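You operate a simulated robot arm through the tools that you are given. There is no shell and no other tool. Be economical: measure what you need, move in short steps, check, and stop when the job is done.

You are at the controls of a simulated robot arm. One attempt, no reset.

TASK
Put the blue cord spool from the desk top on top of the polishing pad and the white cord spool on top of the pink toy wooden cake. Take the cream castor and leave it on top of the grey castor. Any order will do. Set down upright: cord spool.

The check looks at the end state, three seconds after you hand in, the way a careful person would. Anything else that was tipped, shoved, dropped, spilled or broken makes it a failure.

THE ROBOT
A 7-joint arm with a two-finger parallel gripper, fixed in place. Base frame: the origin is at the foot of the arm, x ahead of it, y to its left, z up; the work surface is at about z = 790. Units: mm, rad, N and s.
With the tool pointing down near the work surface it reaches from about 300 to 700 mm from the base axis. Its first joint turns from -1.152 to 1.152 rad. Payload 1.57 kg.
Tool frame: the origin (TCP) lies between the finger pads and is the grasp point; the fingertips stand 30 mm ahead of it; z points along the fingers, y is the line along which they close. The gripper opens to 110 mm. The fingers are 24 mm wide and 12 mm thick; the gripper's body (48 by 112 mm) begins 78 mm behind the TCP.
Orientation is told as [roll, pitch, yaw] about the base's x, y, z axes, in that order, counted from this pose: with the fingers straight down and closing along the base's y, the tool's x points along the base's -x, its y along +y and its z along -z.

THE INTERFACE
- The arm moves only by the tool step_arm. Its argument "series" is a list of rows, each a list of 3 entries, a list of its own where there are three numbers: the shift along the base's x, y, z in mm, then the turn, a rotation vector about the base's x, y, z in rad, then the gripper command, from -1 (shut) to 1 (fully open), values between in proportion. In form: [[[tx, ty, tz], [ax, ay, az], jaw], ...]. A call has 1 to 12 rows; each row shifts and turns the commanded pose from where the row before left it. Rows are played at 5 a second. More than 50 mm and 0.15 rad between two rows, or a gripper value outside its range, and nothing of the call is played. Where a pose cannot be reached the arm comes as near as it can. A force on the tool above 40 N (or 10 N above the force at the start of the call, whichever is more), or a blocked arm, ends the call early, and 0.2 s more pass. Each finger travels about 108 mm/s and halts on what it meets, pressing with about 34 N; the grip force reading is that of the motor and also rises with nothing between the fingers. The clock runs only during rows and for 0.2 s after the last one: add rows that do not move to give the fingers time. The reply holds the time, the measured pose of the TCP, the force on the tool along the base axes, the opening and the grip force, in the units named above and with some noise, with the torque about the TCP (base axes, N m) and any sound that the robot's microphone picked up, and new pictures: "views" is both (left out), scene, wrist or none.
- Cameras (640 x 400 px; columns grow to the right, rows downward): "scene" is fixed at [183.3, -415.4, 1391.2]; the picture's right is [0.56, -0.83, 0.00], its down [-0.66, -0.45, -0.60] and it looks along [0.50, 0.34, -0.80] (base axes); focal length 361 px, centre (320, 200). "wrist" rides on the gripper at [70, 16, -141] in the tool frame; the picture's right is [-0.23, 0.97, 0.00], its down [-0.86, -0.20, -0.48] and it looks along [-0.47, -0.11, 0.88] (tool axes); focal length 222 px, centre (320, 200). There is no depth. A picture from a camera that has moved, and an enlarged one, comes with that camera's place and axes in the base frame and with its lens. The place of the scene camera against the robot may be out by one fixed shift of up to 18 mm in any direction.
- enlarge(camera, box): a new picture of the part [left, top, right, bottom] of that camera's present view, enlarged. It takes no simulated time.
- finish_job(): hands the job in; it is judged then, once.

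Work in short steps. Places have to be worked out from the pictures, the camera data and where the tool is seen: move nearer, look again, correct. Check each grasp and each placing, and mend what went wrong. You have 120 turns and 200 pictures in all, those below and enlarged ones among them. Open the gripper and draw the arm clear of the work before you hand the job in, unless the task says otherwise; then end with one line.

The tools are called as name(argument=value, ...) on one line, values as JSON. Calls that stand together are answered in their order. step_arm: Moves the arm, as the interface text tells. Its arguments: {"type":"object","properties":{"series":{"type":"array"},"views":{"type":"string","enum":["both","scene","wrist","none"]}},"required":["series"]} The other tools are called the same way: enlarge (camera, box) takes an enlarged picture of a part of a camera's view; finish_job () hands the job in.

At the start:

```text
time_s: 0.0
tool_pos: [422.6, -159.3, 1059.2]
orientation: [0.001, -0.001, 0.002]
ft_force: [-0.2, -0.8, -0.2]
torque: [-0.01, -0.04, -0.03]
opening: 109.9
gripper_force: 0.0
```

scene: 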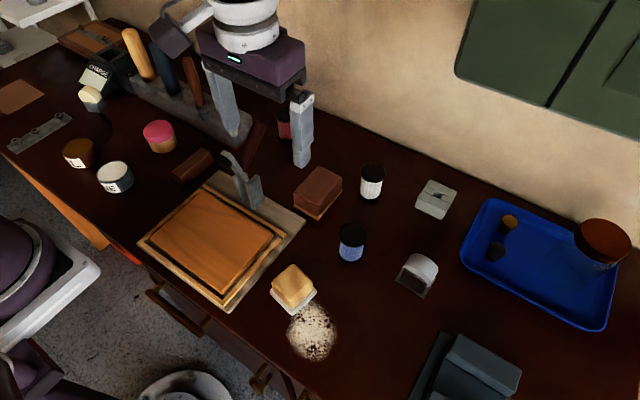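
wrist: 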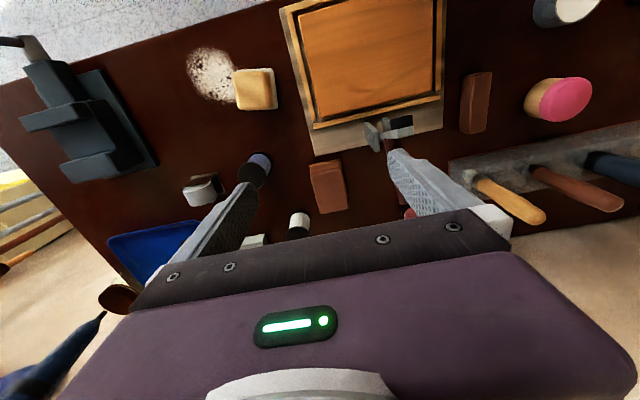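

I'll first take enlarged views to identify the objects.

enlarge(camera="scene", box=[260, 140, 480, 310])

enlarge(camera="scene", box=[0, 60, 260, 220])

enlarge(camera="scene", box=[420, 170, 640, 400])

```text
2.35 times, centred on (370, 225) of scene
camera zoom: at [183.3, -415.4, 1391.2], right [0.56, -0.83, 0.0], down [-0.66, -0.45, -0.6], along [0.5, 0.34, -0.8], focal length 850 px, centre (202, 141)
```

zoom: 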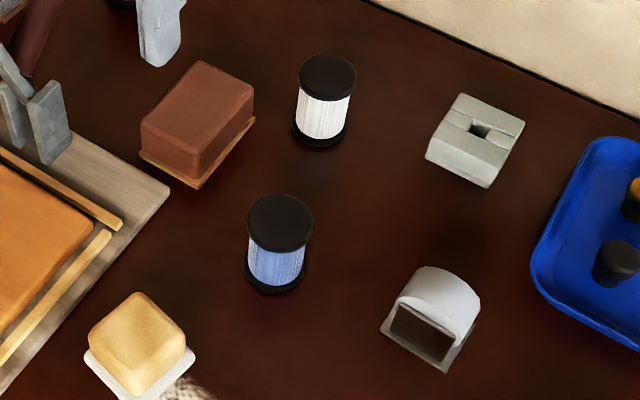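

```text
2.46 times, centred on (130, 140) of scene
camera zoom: at [183.3, -415.4, 1391.2], right [0.56, -0.83, 0.0], down [-0.66, -0.45, -0.6], along [0.5, 0.34, -0.8], focal length 889 px, centre (788, 348)
```

zoom: 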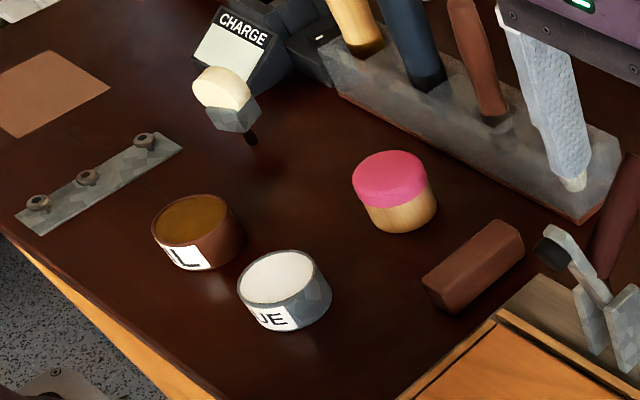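

```text
1.74 times, centred on (530, 285) of scene
camera zoom: at [183.3, -415.4, 1391.2], right [0.56, -0.83, 0.0], down [-0.66, -0.45, -0.6], along [0.5, 0.34, -0.8], focal length 628 px, centre (-45, 52)
```

zoom: 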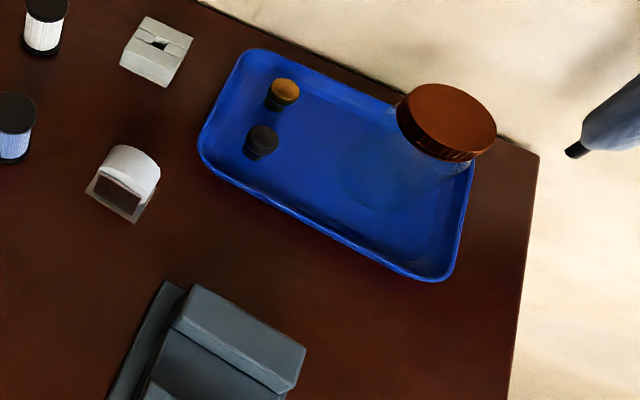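

Several objects are ambiguous (castors, polishing pad), so I look closer.

enlarge(camera="scene", box=[55, 55, 135, 125])

enlarge(camera="scene", box=[470, 195, 550, 275])

enlarge(camera="scene", box=[380, 165, 470, 310])

enlarge(camera="scene", box=[260, 160, 350, 320])

enlarge(camera="wrist", box=[170, 40, 350, 250])

```text
5.71 times, centred on (95, 90) of scene
camera zoom: at [183.3, -415.4, 1391.2], right [0.56, -0.83, 0.0], down [-0.66, -0.45, -0.6], along [0.5, 0.34, -0.8], focal length 2064 px, centre (1606, 829)
```

zoom: 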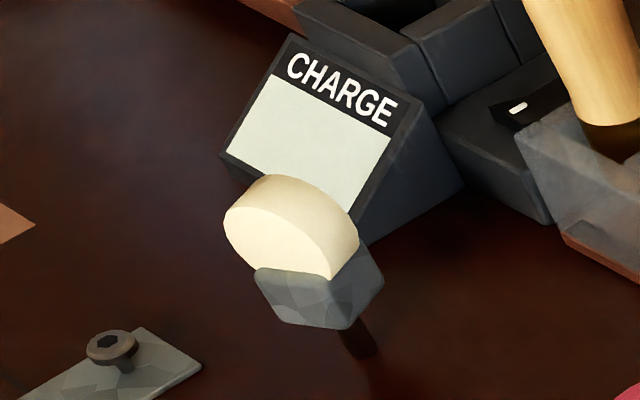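

```text
5.00 times, centred on (510, 235) of scene
camera zoom: at [183.3, -415.4, 1391.2], right [0.56, -0.83, 0.0], down [-0.66, -0.45, -0.6], along [0.5, 0.34, -0.8], focal length 1806 px, centre (-630, 25)
```

zoom: 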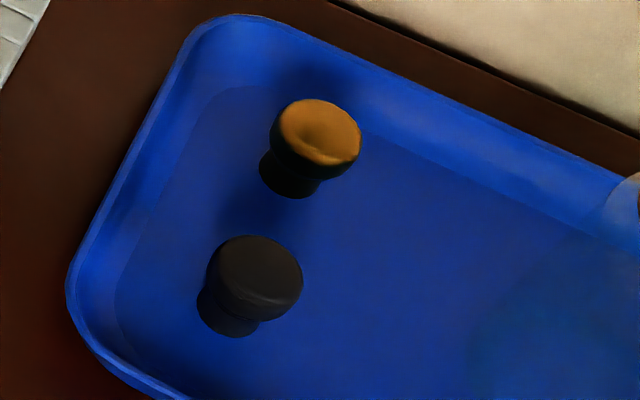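

```text
2.76 times, centred on (425, 238) of scene
camera zoom: at [183.3, -415.4, 1391.2], right [0.56, -0.83, 0.0], down [-0.66, -0.45, -0.6], along [0.5, 0.34, -0.8], focal length 996 px, centre (30, 97)
```

zoom: 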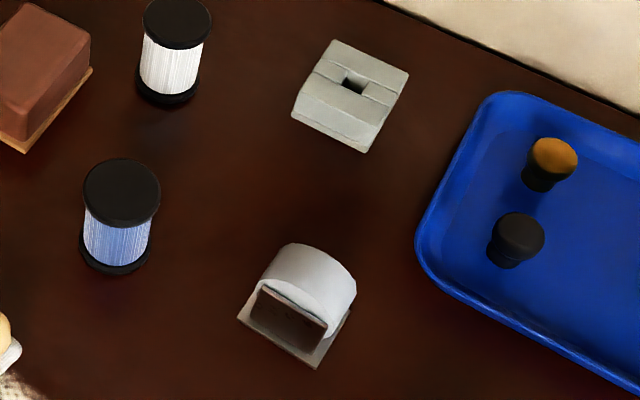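

```text
2.50 times, centred on (305, 240) of scene
camera zoom: at [183.3, -415.4, 1391.2], right [0.56, -0.83, 0.0], down [-0.66, -0.45, -0.6], along [0.5, 0.34, -0.8], focal length 903 px, centre (358, 100)
```

zoom: 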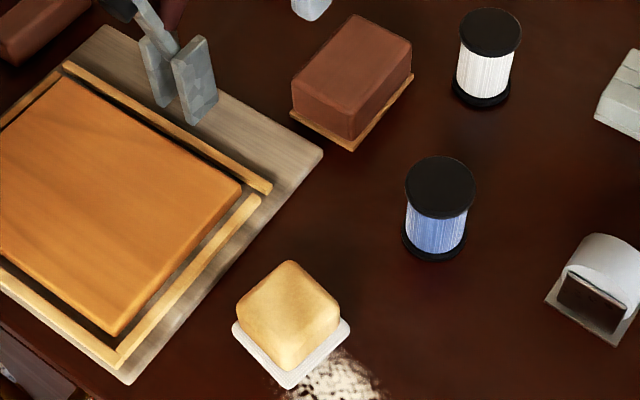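

```text
1.90 times, centred on (260, 145) of wrist
camera zoom: at [353.2, -142.8, 1201.3], right [0.23, 0.97, 0.0], down [0.86, -0.2, 0.48], along [0.47, -0.11, -0.88], focal length 423 px, centre (434, 305)
```

zoom: 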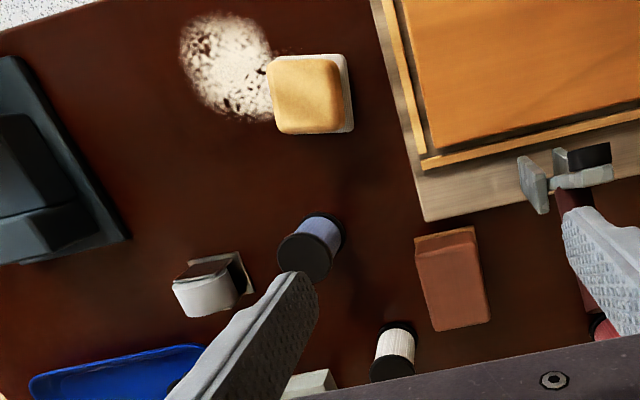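

The blue spool is near (480,-283) and the likely grey castor near (500,-407). The likely cream castor is near (487,477). I move the wrist camera nearer the right cluster to identify things.

step_arm(series=[[[15, -35, -20], [0, 0, 0], 1], [[15, -35, -20], [0, 0, 0], 1], [[15, -35, -20], [0, 0, 0], 1], [[10, -35, -10], [0, 0, 0], 1], [[0, -10, 0], [0, 0, 0], 1]])

```text
time_s: 1.2
tool_pos: [474.4, -306.9, 988.0]
orientation: [0.001, 0.001, 0.003]
ft_force: [-0.4, -0.7, -0.1]
torque: [-0.02, 0.01, 0.0]
opening: 109.9
gripper_force: 0.0
camera wrist: at [406.5, -291.6, 1129.0], right [0.23, 0.97, 0.0], down [0.86, -0.2, 0.48], along [0.47, -0.11, -0.88], focal length 222 px, centre (320, 200)
```

scene: 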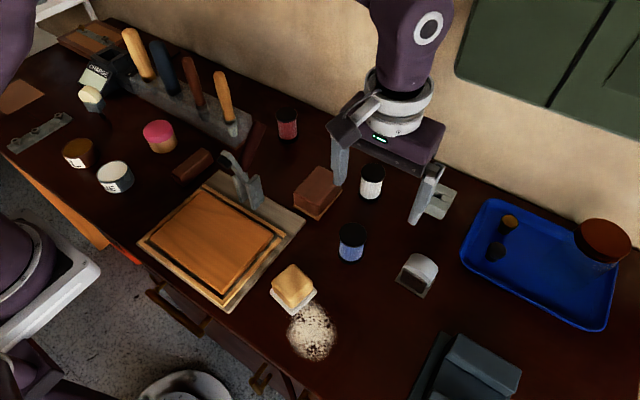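
wrist: 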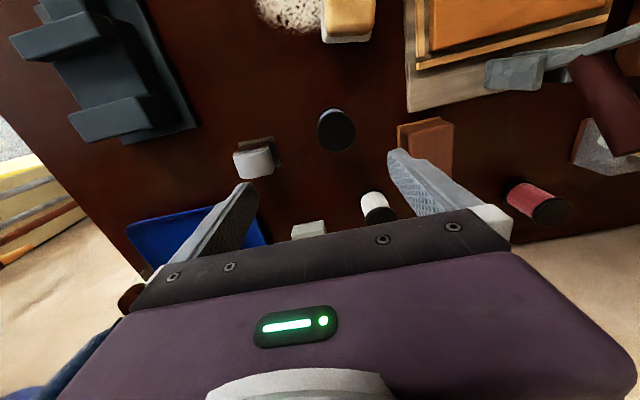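

Let me zoom the wrist view on the castor, pad candidates and spool.

enlarge(camera="wrist", box=[200, 90, 400, 210])

enlarge(camera="scene", box=[390, 240, 450, 305])

enlarge(camera="scene", box=[260, 90, 350, 230])

```text
3.20 times, centred on (300, 150) of wrist
camera zoom: at [406.5, -291.6, 1129.0], right [0.23, 0.97, 0.0], down [0.86, -0.2, 0.48], along [0.47, -0.11, -0.88], focal length 711 px, centre (384, 360)
```

zoom: 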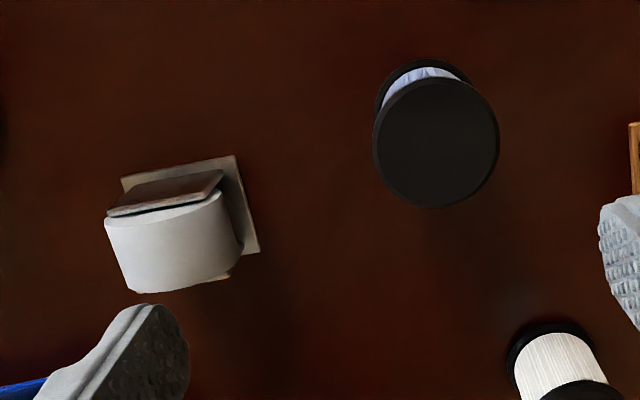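

```text
6.15 times, centred on (420, 272) of scene
camera zoom: at [183.3, -415.4, 1391.2], right [0.56, -0.83, 0.0], down [-0.66, -0.45, -0.6], along [0.5, 0.34, -0.8], focal length 2222 px, centre (-295, -246)
```

zoom: 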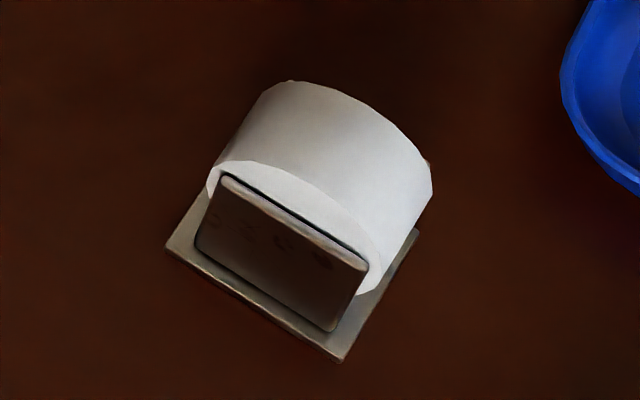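

```text
2.86 times, centred on (305, 160) of scene
camera zoom: at [183.3, -415.4, 1391.2], right [0.56, -0.83, 0.0], down [-0.66, -0.45, -0.6], along [0.5, 0.34, -0.8], focal length 1032 px, centre (363, 314)
```

zoom: 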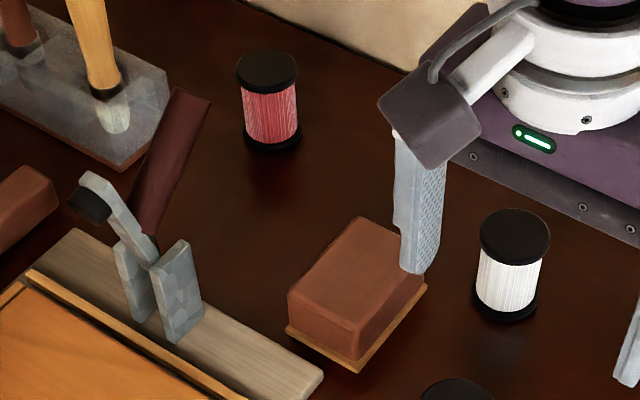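

The object at right is the grey castor: plate down, wheel up. Now I look at the yellow and brown blocks up close.

step_arm(series=[[[-15, 40, -10], [0, 0, 0], 1], [[-15, 40, -10], [0, 0, 0], 1], [[-10, 30, -10], [0, 0, 0], 1], [[0, 0, 0], [0, 0, 0], 1]], views="wrist")

enlarge(camera="wrist", box=[180, 0, 480, 200])

```text
time_s: 2.2
tool_pos: [436.4, -194.9, 960.0]
orientation: [0.0, -0.001, -0.001]
ft_force: [0.5, -0.9, -0.4]
torque: [0.01, -0.01, -0.01]
opening: 110.2
gripper_force: 0.0
camera wrist: at [368.2, -179.2, 1101.6], right [0.23, 0.97, 0.0], down [0.85, -0.2, 0.48], along [0.47, -0.11, -0.88], focal length 222 px, centre (320, 200)
```

wrist: 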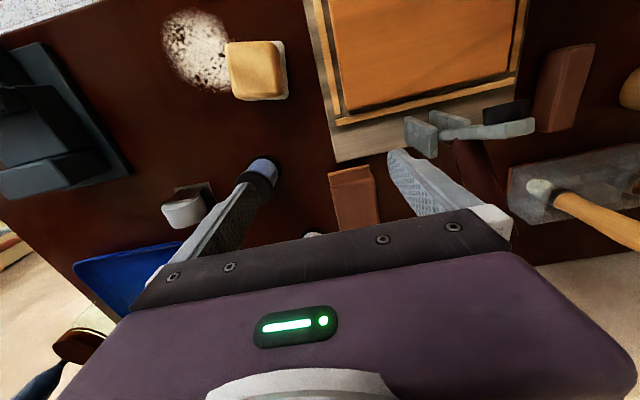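

```text
2.00 times, centred on (330, 100) of wrist
camera zoom: at [368.2, -179.2, 1101.6], right [0.23, 0.97, 0.0], down [0.85, -0.2, 0.48], along [0.47, -0.11, -0.88], focal length 444 px, centre (300, 400)
```

zoom: 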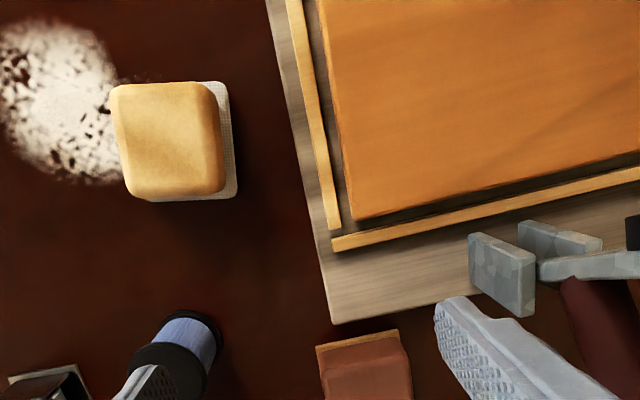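

The yellow block with a white face is the polishing pad; the brown one is a sanding block. The blue spool measures at about (464,-286) with its top at z≈850. I move above it to verify.

step_arm(series=[[[14, -45, 0], [0, 0, 0], 1], [[14, -46, 0], [0, 0, 0], 1], [[0, 0, -30], [0, 0, 0], 1], [[0, 0, -30], [0, 0, 0], 1], [[0, 0, 0], [0, 0, 0], 1]], views="both")

```text
time_s: 3.4
tool_pos: [466.4, -292.1, 898.8]
orientation: [0.001, 0.002, 0.0]
ft_force: [0.6, -0.1, -0.1]
torque: [-0.01, 0.01, -0.01]
opening: 110.1
gripper_force: 0.0
camera wrist: at [397.5, -276.9, 1040.1], right [0.23, 0.97, 0.0], down [0.86, -0.2, 0.48], along [0.47, -0.11, -0.88], focal length 222 px, centre (320, 200)
```

scene: 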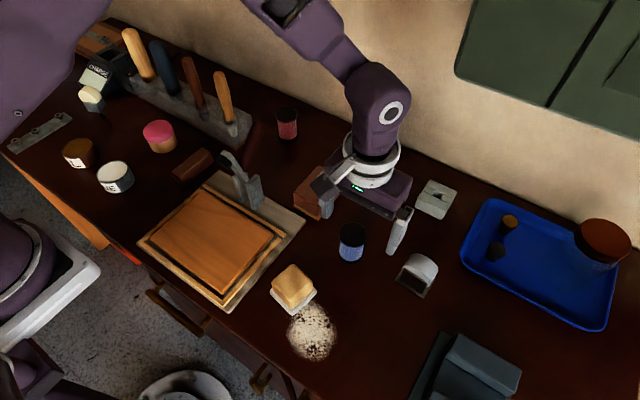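
wrist: 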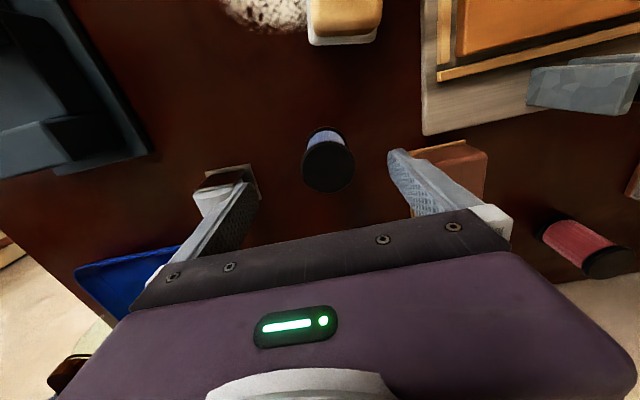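

Spool is at about (466,-286). I shift y by +4 and descend 74 mm.

step_arm(series=[[[0, 5, -25], [0, 0, 0], 1], [[0, 0, -25], [0, 0, 0], 1], [[0, 0, -24], [0, 0, 0], 1], [[0, 0, 0], [0, 0, 0], 1], [[0, 0, 0], [0, 0, 0], 1]], views="both")

```text
time_s: 4.6
tool_pos: [464.2, -286.9, 825.8]
orientation: [0.001, 0.001, 0.0]
ft_force: [0.7, 0.3, 0.0]
torque: [0.01, 0.01, 0.02]
opening: 109.8
gripper_force: 0.0
camera wrist: at [395.5, -270.9, 966.8], right [0.23, 0.97, 0.0], down [0.86, -0.2, 0.48], along [0.47, -0.11, -0.88], focal length 222 px, centre (320, 200)
```

scene: 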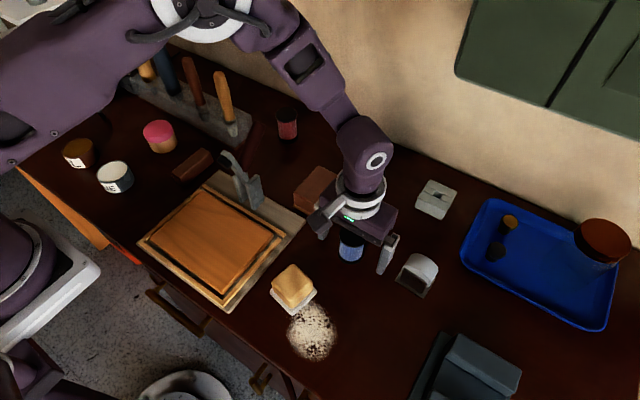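
wrist: 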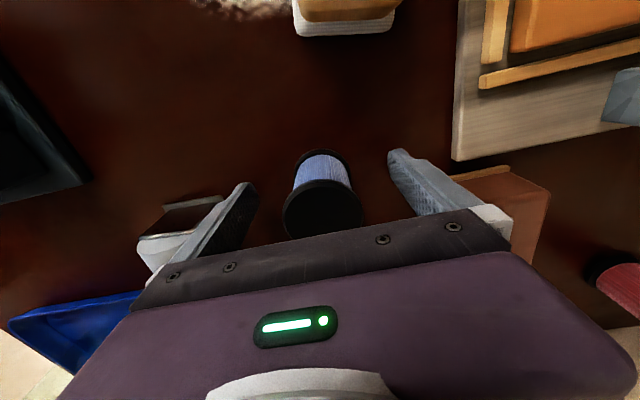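

The spool is centred between the fingers. I close on it.

step_arm(series=[[[2, 0, 0], [0, 0, 0], 0], [[0, 0, 0], [0, 0, 0], -1], [[0, 0, 0], [0, 0, 0], -1], [[0, 0, 0], [0, 0, 0], -1]], views="wrist")

```text
time_s: 5.6
tool_pos: [466.2, -285.3, 825.8]
orientation: [-0.001, -0.001, -0.001]
ft_force: [0.3, -0.2, 0.1]
torque: [-0.02, 0.01, 0.02]
opening: 46.4
gripper_force: 34.0
camera wrist: at [397.6, -269.7, 967.1], right [0.23, 0.97, 0.0], down [0.86, -0.2, 0.48], along [0.47, -0.11, -0.88], focal length 222 px, centre (320, 200)
```

wrist: 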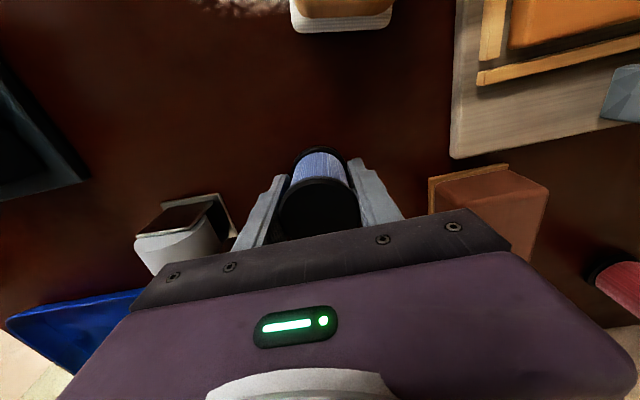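

Firm grip at 46.4 mm. I lift and move toward the pad to measure it.

step_arm(series=[[[0, 0, 35], [0, 0, 0], -1], [[0, 0, 45], [0, 0, 0], -1], [[0, 0, 45], [0, 0, 0], -1], [[-20, 13, 20], [0, 0, 0], -1], [[-20, 13, 0], [0, 0, 0], -1], [[-20, 13, 0], [0, 0, 0], -1], [[0, 0, 0], [0, 0, 0], -1]], views="both")

enlarge(camera="wrist", box=[200, 20, 440, 200])

```text
time_s: 7.2
tool_pos: [408.4, -245.6, 972.1]
orientation: [0.001, 0.0, 0.002]
ft_force: [-0.2, -0.6, -0.8]
torque: [0.0, 0.01, 0.01]
opening: 46.3
gripper_force: 34.0
camera wrist: at [339.6, -230.7, 1113.5], right [0.23, 0.97, 0.0], down [0.86, -0.2, 0.48], along [0.47, -0.11, -0.88], focal length 222 px, centre (320, 200)
```

scene: 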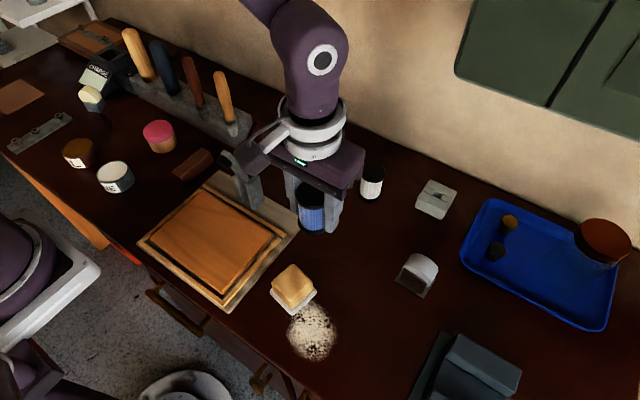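
wrist: 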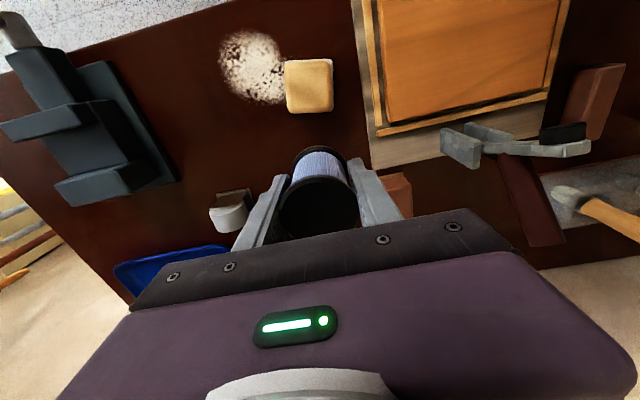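

```text
2.22 times, centred on (320, 110) of wrist
camera zoom: at [339.6, -230.7, 1113.5], right [0.23, 0.97, 0.0], down [0.86, -0.2, 0.48], along [0.47, -0.11, -0.88], focal length 494 px, centre (320, 400)
```

zoom: 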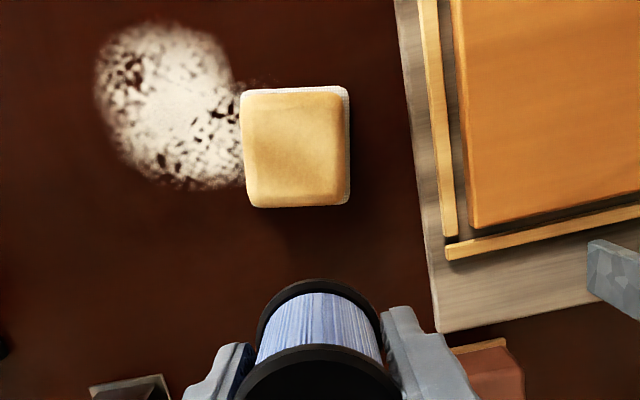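

Pad centre is at about (344,-246), top near z≈825. I move above it and lower to near contact.

step_arm(series=[[[-32, 0, 0], [0, 0, 0], -1], [[-32, 0, 0], [0, 0, 0], -1], [[0, 0, -40], [0, 0, 0], -1], [[0, 0, -40], [0, 0, 0], -1], [[0, 0, 0], [0, 0, 0], -1]], views="both")

enlarge(camera="scene", box=[240, 210, 360, 330])

```text
time_s: 8.4
tool_pos: [344.3, -247.6, 892.3]
orientation: [-0.001, 0.0, 0.0]
ft_force: [-0.4, -0.7, -0.4]
torque: [0.01, 0.02, -0.01]
opening: 46.0
gripper_force: 34.2
camera wrist: at [275.3, -232.2, 1033.3], right [0.23, 0.97, 0.0], down [0.86, -0.2, 0.48], along [0.47, -0.11, -0.88], focal length 222 px, centre (320, 200)
```

scene: 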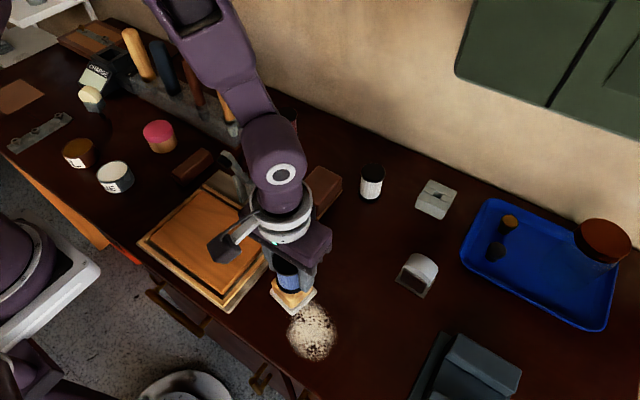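
wrist: 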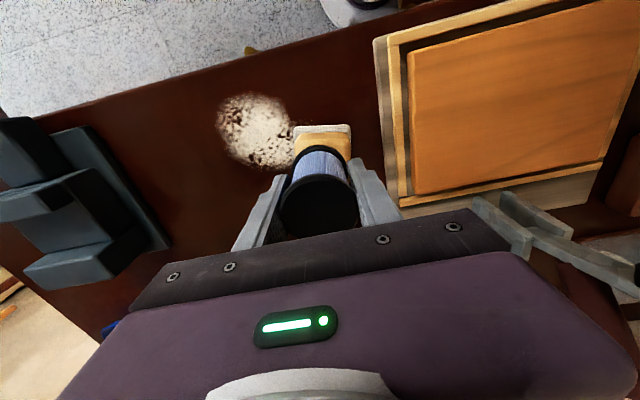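

```text
3.33 times, centred on (300, 270) of scene
camera zoom: at [183.3, -415.4, 1391.2], right [0.56, -0.83, 0.0], down [-0.66, -0.45, -0.6], along [0.5, 0.34, -0.8], focal length 1204 px, centre (387, -33)
```

zoom: 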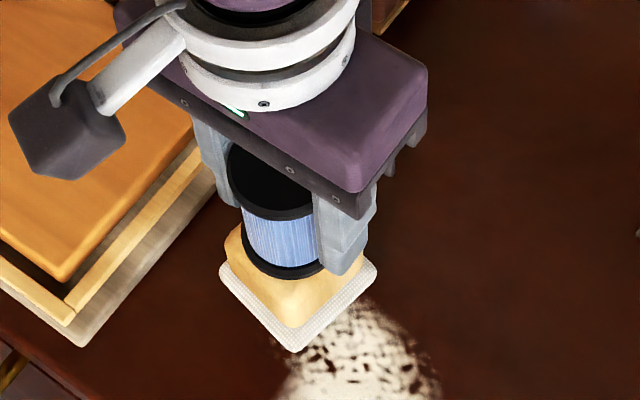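

Alignment looks good. I lower in small steps, watching for contact.

step_arm(series=[[[0, 1, -12], [0, 0, 0], -1], [[0, 0, -8], [0, 0, 0], -1], [[0, 0, -4], [0, 0, 0], -1], [[0, 0, -2], [0, 0, 0], -1], [[0, 0, 0], [0, 0, 0], -1]], views="wrist")

enlarge(camera="scene", box=[250, 230, 350, 330])

```text
time_s: 9.0
tool_pos: [345.1, -245.6, 873.7]
orientation: [-0.003, -0.003, 0.002]
ft_force: [-3.3, 5.1, 20.2]
torque: [0.13, 0.21, 0.02]
opening: 45.6
gripper_force: 34.0
stopped in row 3: the force on the tool passed its limit at 58 N (the readings are from after the stop); the commanded pose is now the measured one
camera wrist: at [275.0, -229.4, 1015.4], right [0.23, 0.97, 0.0], down [0.85, -0.2, 0.48], along [0.47, -0.11, -0.88], focal length 222 px, centre (320, 200)
```

wrist: 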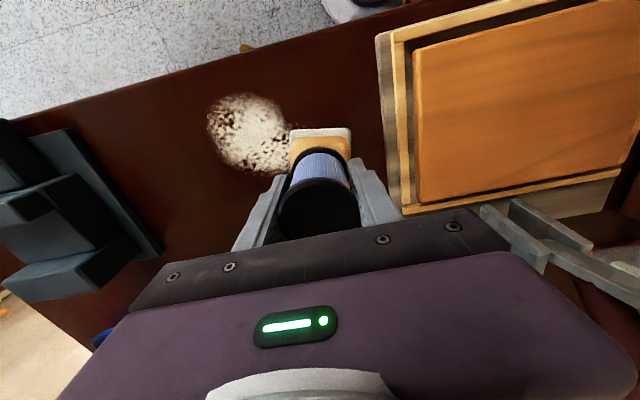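

```text
4.00 times, centred on (300, 280) of scene
camera zoom: at [183.0, -415.1, 1391.3], right [0.56, -0.83, 0.0], down [-0.66, -0.45, -0.6], along [0.5, 0.34, -0.8], focal length 1444 px, centre (400, -120)
```

zoom: 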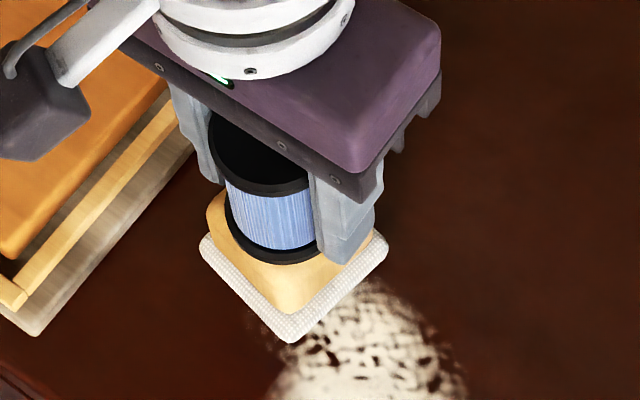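

Contact came at pad top z≈838. I relieve the pressing force, then open the fingers.

step_arm(series=[[[0, 0, 1], [0, 0, 0], -1], [[0, 0, 0], [0, 0, 0], -1]], views="none")

```text
time_s: 9.6
tool_pos: [345.2, -246.6, 873.7]
orientation: [-0.004, -0.004, 0.0]
ft_force: [-3.4, -1.1, 7.3]
torque: [-0.01, 0.17, 0.04]
opening: 45.8
gripper_force: 33.8
```

Residual contact of 7 N is fine, so I open gradually.

step_arm(series=[[[0, 0, 0], [0, 0, 0], -0.1], [[0, 0, 0], [0, 0, 0], 0.1], [[0, 0, 0], [0, 0, 0], 0.4], [[0, 0, 0], [0, 0, 0], 0.4]], views="both")

enlarge(camera="scene", box=[250, 230, 350, 330])

```text
time_s: 10.6
tool_pos: [345.3, -246.2, 873.1]
orientation: [-0.005, -0.003, 0.002]
ft_force: [0.2, 0.0, -0.6]
torque: [0.02, 0.01, 0.03]
opening: 77.0
gripper_force: 0.0
camera wrist: at [275.8, -229.3, 1015.5], right [0.23, 0.97, 0.0], down [0.85, -0.2, 0.48], along [0.47, -0.11, -0.88], focal length 222 px, centre (320, 200)
```

scene: 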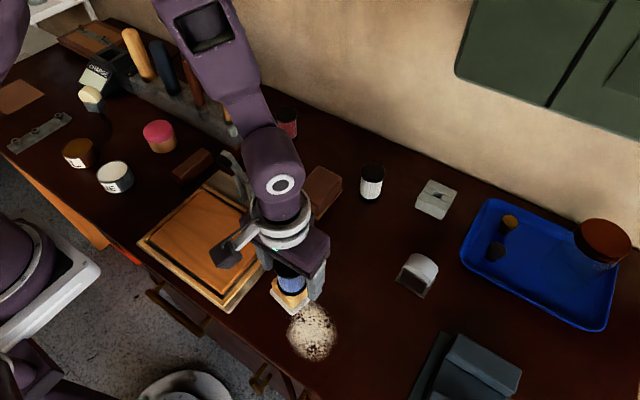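
wrist: 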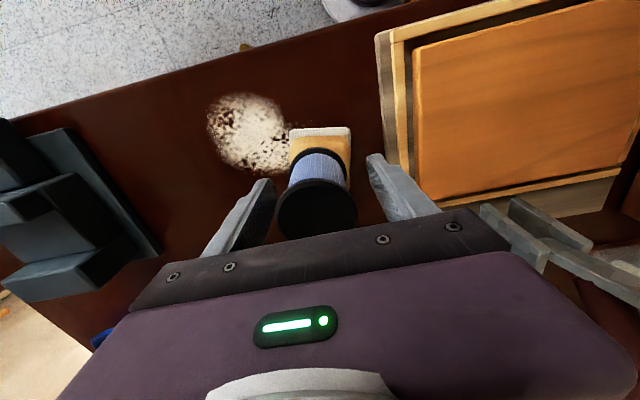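

```text
4.00 times, centred on (300, 280) of scene
camera zoom: at [183.3, -415.4, 1391.2], right [0.56, -0.83, 0.0], down [-0.66, -0.45, -0.6], along [0.5, 0.34, -0.8], focal length 1444 px, centre (400, -120)
```

zoom: 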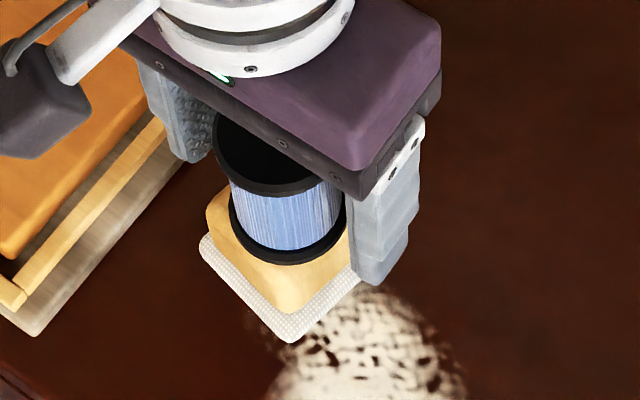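

Blue spool stands on the pad. I raise straight up and head towards the white spool near (600,-256).

step_arm(series=[[[0, 0, 25], [0, 0, 0], 0.6], [[0, 0, 45], [0, 0, 0], 1], [[0, 0, 45], [0, 0, 0], 1], [[45, 0, 0], [0, 0, 0], 1], [[45, 0, 0], [0, 0, 0], 1], [[45, 0, 0], [0, 0, 0], 1], [[45, 0, 0], [0, 0, 0], 1], [[45, 0, -20], [0, 0, 0], 1], [[20, -10, -20], [0, 0, 0], 1], [[0, 0, 0], [0, 0, 0], 1]], views="both")

enlarge(camera="scene", box=[240, 210, 360, 330])

```text
time_s: 12.8
tool_pos: [591.1, -256.1, 950.4]
orientation: [-0.005, -0.003, 0.002]
ft_force: [-0.8, -0.2, 0.0]
torque: [-0.02, 0.01, -0.02]
opening: 110.0
gripper_force: 0.0
camera wrist: at [521.3, -240.3, 1091.5], right [0.23, 0.97, 0.0], down [0.85, -0.2, 0.48], along [0.47, -0.11, -0.88], focal length 222 px, centre (320, 200)
```

scene: 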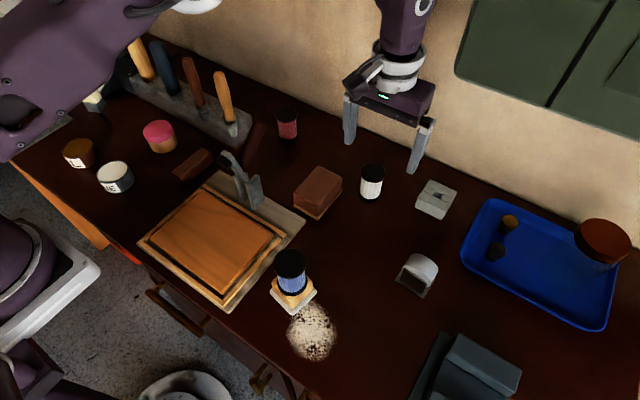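
wrist: 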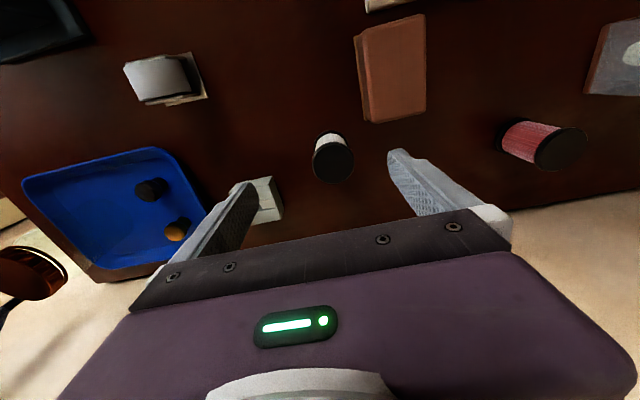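

```text
3.33 times, centred on (300, 270) of scene
camera zoom: at [183.3, -415.4, 1391.2], right [0.56, -0.83, 0.0], down [-0.66, -0.45, -0.6], along [0.5, 0.34, -0.8], focal length 1204 px, centre (387, -33)
```

zoom: 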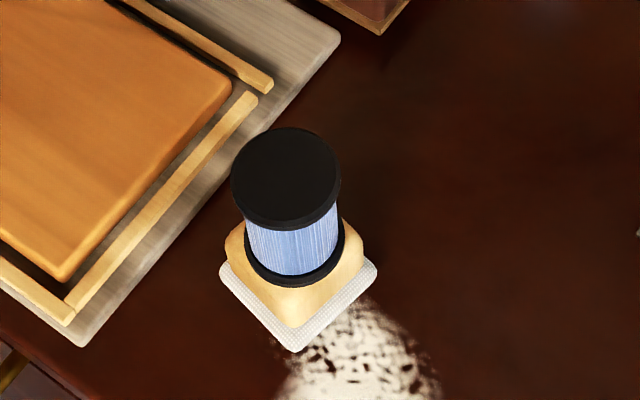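

White spool measures at about (604,-245); the sanding block's edge ends near x≈580, so I use a narrower opening. I lower halfway and check.

step_arm(series=[[[13, 11, 0], [0, 0, 0], 0.55], [[0, 0, -30], [0, 0, 0], 0.55], [[0, 0, -25], [0, 0, 0], 0.55], [[0, 0, 0], [0, 0, 0], 0.55]], views="both")

```text
time_s: 13.8
tool_pos: [604.4, -246.1, 897.1]
orientation: [-0.003, -0.002, 0.002]
ft_force: [0.8, 0.0, -0.3]
torque: [0.01, 0.01, 0.01]
opening: 85.4
gripper_force: 0.1
camera wrist: at [535.0, -230.1, 1038.0], right [0.23, 0.97, 0.0], down [0.85, -0.2, 0.48], along [0.47, -0.11, -0.88], focal length 222 px, centre (320, 200)
```

scene: 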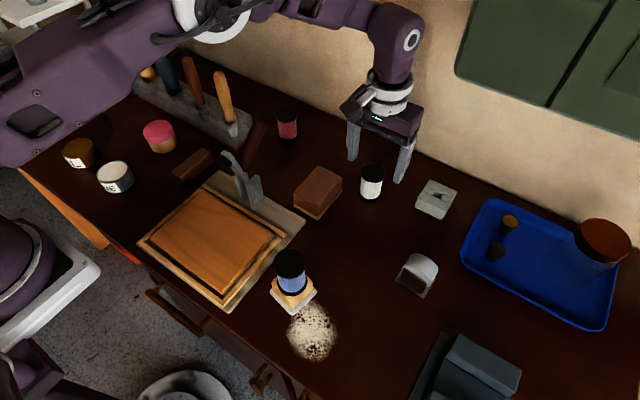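
wrist: 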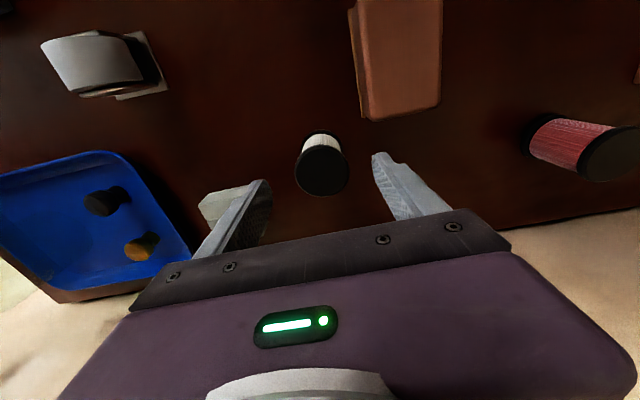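

White spool at (606,-245). I descend the remaining 72 mm.

step_arm(series=[[[1, 1, -25], [0, 0, 0], 0.55], [[0, 0, -25], [0, 0, 0], 0.55], [[0, 0, -21], [0, 0, 0], 0.55], [[0, 0, 0], [0, 0, 0], 0.55]], views="both")

```text
time_s: 14.8
tool_pos: [605.0, -241.5, 825.1]
orientation: [-0.003, -0.004, 0.0]
ft_force: [0.7, -0.1, 1.0]
torque: [0.03, 0.03, -0.04]
opening: 85.6
gripper_force: 0.1
camera wrist: at [535.7, -226.0, 966.1], right [0.23, 0.97, 0.0], down [0.85, -0.2, 0.48], along [0.47, -0.11, -0.88], focal length 222 px, centre (320, 200)
```

scene: 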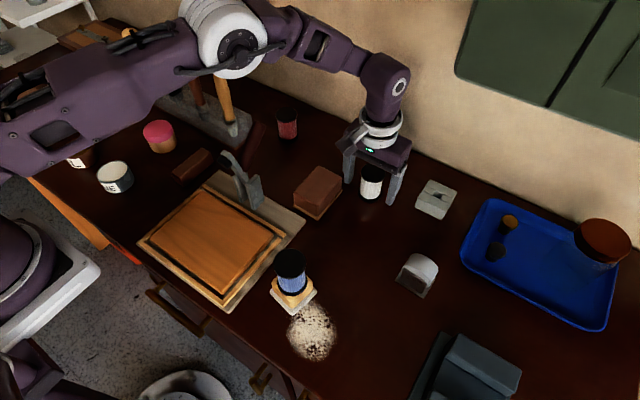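
wrist: 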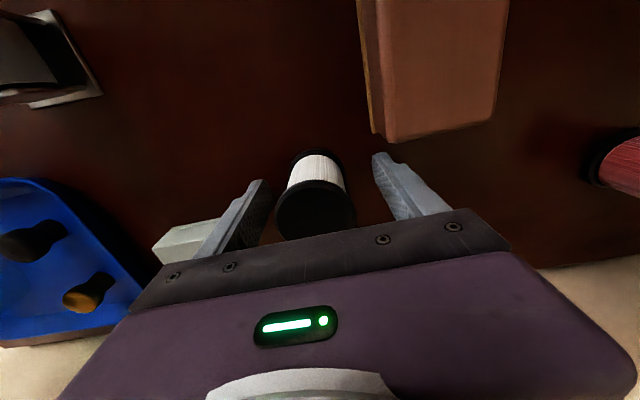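

I re-centre y by -3 and close.

step_arm(series=[[[1, -3, 0], [0, 0, 0], 0.3], [[0, 0, 0], [0, 0, 0], -1], [[0, 0, 0], [0, 0, 0], -1], [[0, 0, 0], [0, 0, 0], -1]], views="wrist")

```text
time_s: 15.8
tool_pos: [605.7, -246.1, 825.4]
orientation: [-0.002, -0.004, 0.003]
ft_force: [-0.3, -0.5, 0.4]
torque: [-0.01, -0.01, 0.0]
opening: 46.6
gripper_force: 34.0
camera wrist: at [535.6, -229.7, 966.1], right [0.23, 0.97, 0.0], down [0.85, -0.2, 0.48], along [0.47, -0.11, -0.88], focal length 222 px, centre (320, 200)
```

wrist: 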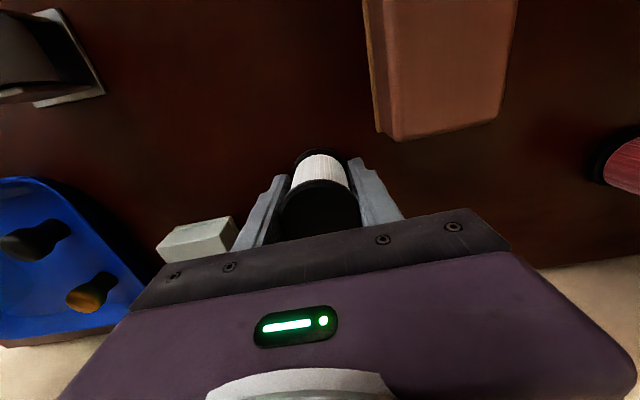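

Gripped. I lift and carry towards the cake at roughly (450,212), staying high.

step_arm(series=[[[0, 0, 35], [0, 0, 0], -1], [[0, 0, 45], [0, 0, 0], -1], [[0, 0, 45], [0, 0, 0], -1], [[0, 0, 45], [0, 0, 0], -1], [[-20, 40, 15], [0, 0, 0], -1], [[-20, 44, 0], [0, 0, 0], -1], [[-20, 44, 0], [0, 0, 0], -1], [[-20, 44, 0], [0, 0, 0], -1], [[-20, 44, 0], [0, 0, 0], -1], [[-10, 44, 0], [0, 0, 0], -1], [[0, 44, 0], [0, 0, 0], -1], [[0, 44, 0], [0, 0, 0], -1]], views="none")

step_arm(series=[[[0, 40, 0], [0, 0, 0], -1], [[0, 40, 0], [0, 0, 0], -1], [[0, 0, 0], [0, 0, 0], -1]], views="both")

```text
time_s: 18.4
tool_pos: [493.6, 97.2, 1009.0]
orientation: [-0.002, -0.002, 0.001]
ft_force: [-1.1, -0.4, -1.3]
torque: [0.01, -0.01, -0.03]
opening: 46.8
gripper_force: 34.0
```

```text
time_s: 19.2
tool_pos: [494.6, 178.3, 1008.2]
orientation: [-0.003, -0.003, -0.001]
ft_force: [-0.1, 0.9, -0.8]
torque: [-0.01, -0.02, 0.01]
opening: 46.5
gripper_force: 34.3
camera wrist: at [424.6, 195.0, 1150.1], right [0.23, 0.97, 0.0], down [0.85, -0.2, 0.48], along [0.47, -0.11, -0.88], focal length 222 px, centre (320, 200)
```

scene: 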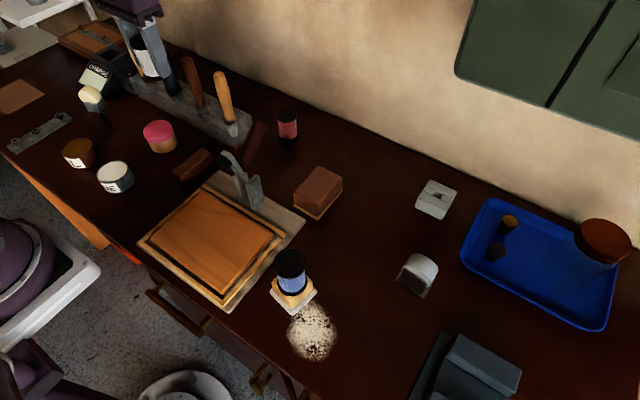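
wrist: 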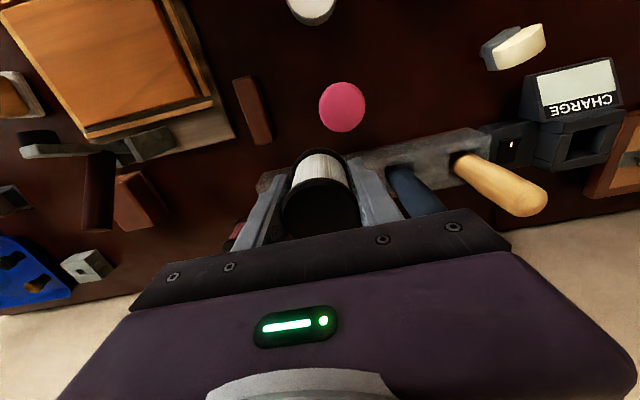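

Cake top is at about (464,215). I move above it and lower partway.

step_arm(series=[[[-15, 18, 0], [0, 0, 0], -1], [[-16, 18, 0], [0, 0, 0], -1], [[0, 0, -40], [0, 0, 0], -1], [[0, 0, -25], [0, 0, 0], -1], [[0, 0, 0], [0, 0, 0], -1]], views="both")

enlarge(camera="scene", box=[110, 70, 220, 170])

```text
time_s: 20.4
tool_pos: [462.4, 215.0, 945.4]
orientation: [-0.003, -0.004, 0.001]
ft_force: [0.2, -0.4, -0.1]
torque: [-0.02, -0.02, 0.01]
opening: 46.2
gripper_force: 34.1
camera wrist: at [393.7, 231.8, 1086.0], right [0.23, 0.97, 0.0], down [0.85, -0.2, 0.48], along [0.47, -0.11, -0.88], focal length 222 px, centre (320, 200)
```

scene: 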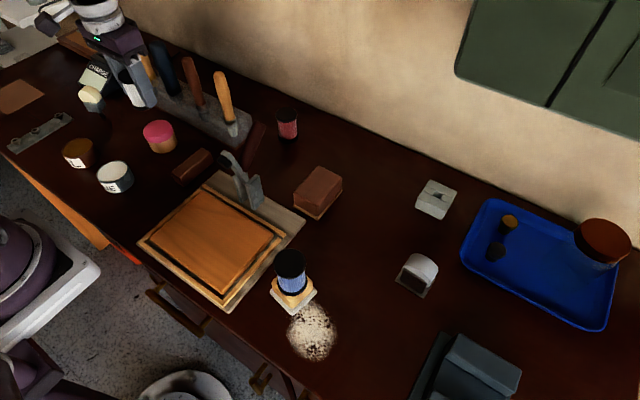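
wrist: 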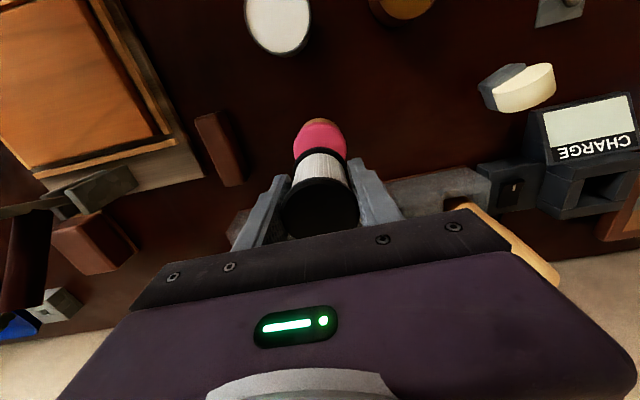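

```text
4.00 times, centred on (165, 120) of scene
camera zoom: at [183.3, -415.4, 1391.2], right [0.56, -0.83, 0.0], down [-0.66, -0.45, -0.6], along [0.5, 0.34, -0.8], focal length 1444 px, centre (940, 520)
```

zoom: 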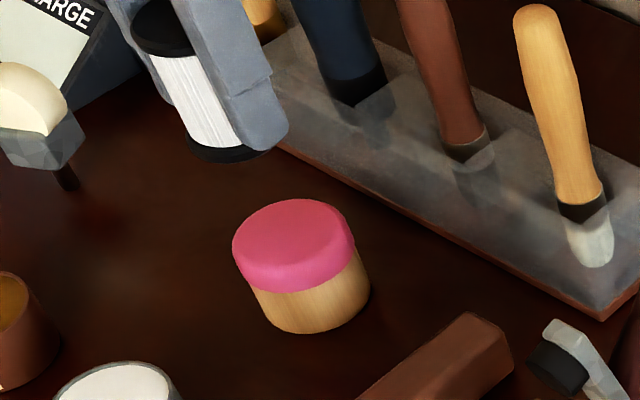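

Cake centre ≈(464,216), top ≈ 825–840. I correct slightly, lower to ~885, and look.

step_arm(series=[[[2, 1, -30], [0, 0, 0], -1], [[0, 0, -30], [0, 0, 0], -1], [[0, 0, 0], [0, 0, 0], -1]], views="wrist")

enlarge(camera="scene", box=[110, 70, 220, 170])

```text
time_s: 21.2
tool_pos: [466.1, 217.4, 883.8]
orientation: [-0.004, -0.003, -0.001]
ft_force: [0.2, -0.2, -0.9]
torque: [0.01, -0.02, 0.01]
opening: 46.6
gripper_force: 34.4
camera wrist: at [396.7, 234.1, 1026.4], right [0.23, 0.97, 0.0], down [0.85, -0.2, 0.48], along [0.47, -0.11, -0.88], focal length 222 px, centre (320, 200)
```

wrist: 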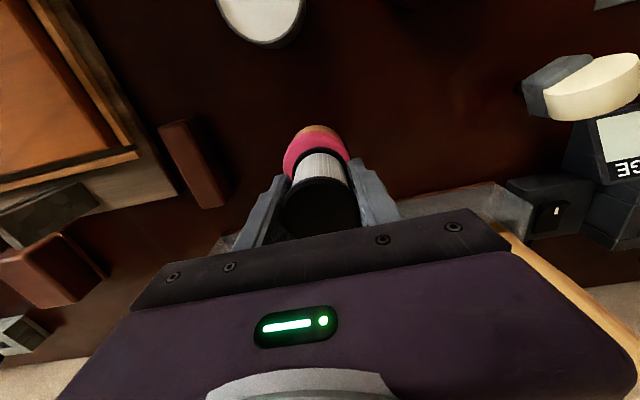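

```text
4.00 times, centred on (165, 120) of scene
camera zoom: at [183.3, -415.4, 1391.2], right [0.56, -0.83, 0.0], down [-0.66, -0.45, -0.6], along [0.5, 0.34, -0.8], focal length 1444 px, centre (940, 520)
```

zoom: 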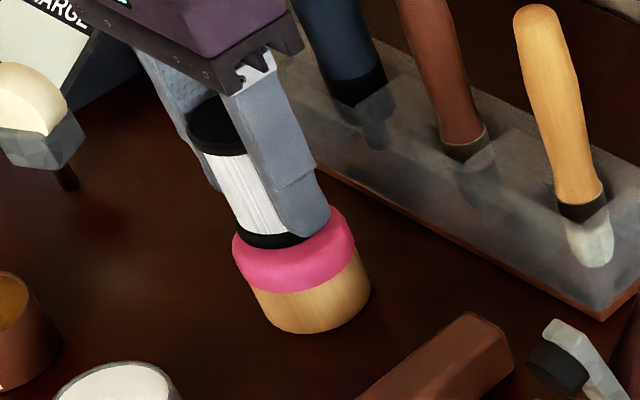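

I zoom in on the wrist view for alignment.

enlarge(camera="wrist", box=[260, 110, 380, 210])

```text
4.00 times, centred on (320, 160) of wrist
camera zoom: at [396.7, 234.1, 1026.4], right [0.23, 0.97, 0.0], down [0.85, -0.2, 0.48], along [0.47, -0.11, -0.88], focal length 888 px, centre (320, 360)
```

zoom: 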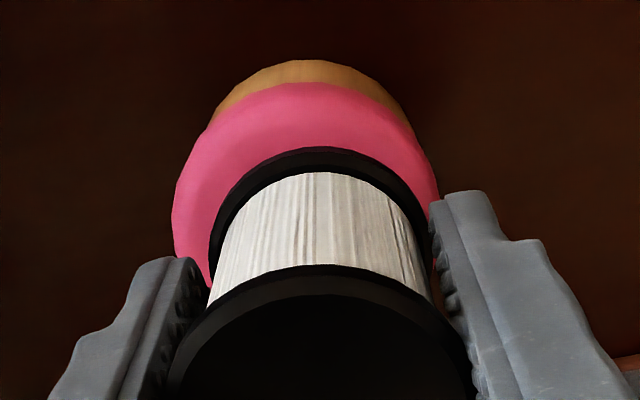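

The cake is about 3 mm toward -x and -y of the spool. I correct and lower slowly.

step_arm(series=[[[-3, -3, -3], [0, 0, 0], -1], [[0, 0, -3], [0, 0, 0], -1], [[0, 0, -3], [0, 0, 0], -1], [[0, 0, -2], [0, 0, 0], -1], [[0, 0, -2], [0, 0, 0], -1], [[0, 0, -2], [0, 0, 0], -1], [[0, 0, 0], [0, 0, 0], -1]], views="none")

enlarge(camera="wrist", box=[260, 110, 380, 210])

enlarge(camera="scene", box=[110, 70, 220, 170])

```text
time_s: 22.2
tool_pos: [463.9, 215.2, 876.3]
orientation: [-0.002, -0.007, 0.001]
ft_force: [-3.2, -0.3, 14.7]
torque: [0.0, 0.14, -0.03]
opening: 46.0
gripper_force: 33.7
stopped in row 4: the force on the tool passed its limit at 45 N (the readings are from after the stop); the commanded pose is now the measured one
```

```text
4.00 times, centred on (320, 160) of wrist
camera zoom: at [393.9, 231.3, 1017.4], right [0.23, 0.97, 0.0], down [0.85, -0.2, 0.49], along [0.47, -0.11, -0.87], focal length 888 px, centre (320, 360)
```

zoom: 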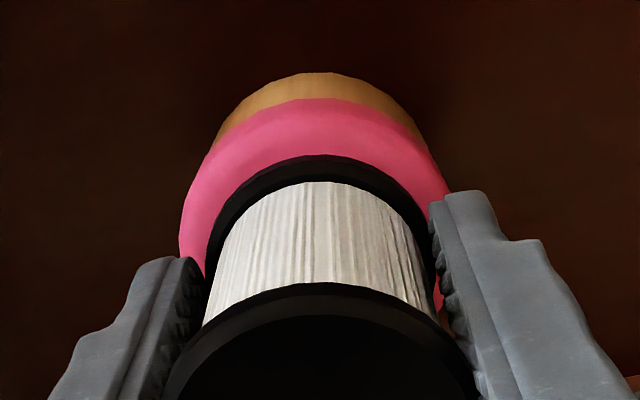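

```text
4.00 times, centred on (165, 120) of scene
camera zoom: at [183.0, -415.5, 1391.2], right [0.56, -0.83, 0.0], down [-0.66, -0.45, -0.6], along [0.5, 0.34, -0.8], focal length 1444 px, centre (940, 520)
```

zoom: 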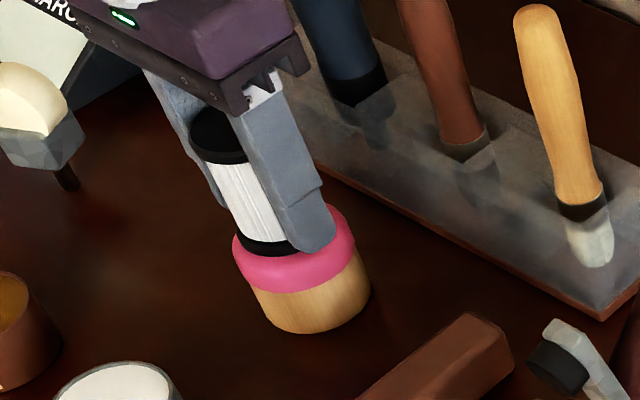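

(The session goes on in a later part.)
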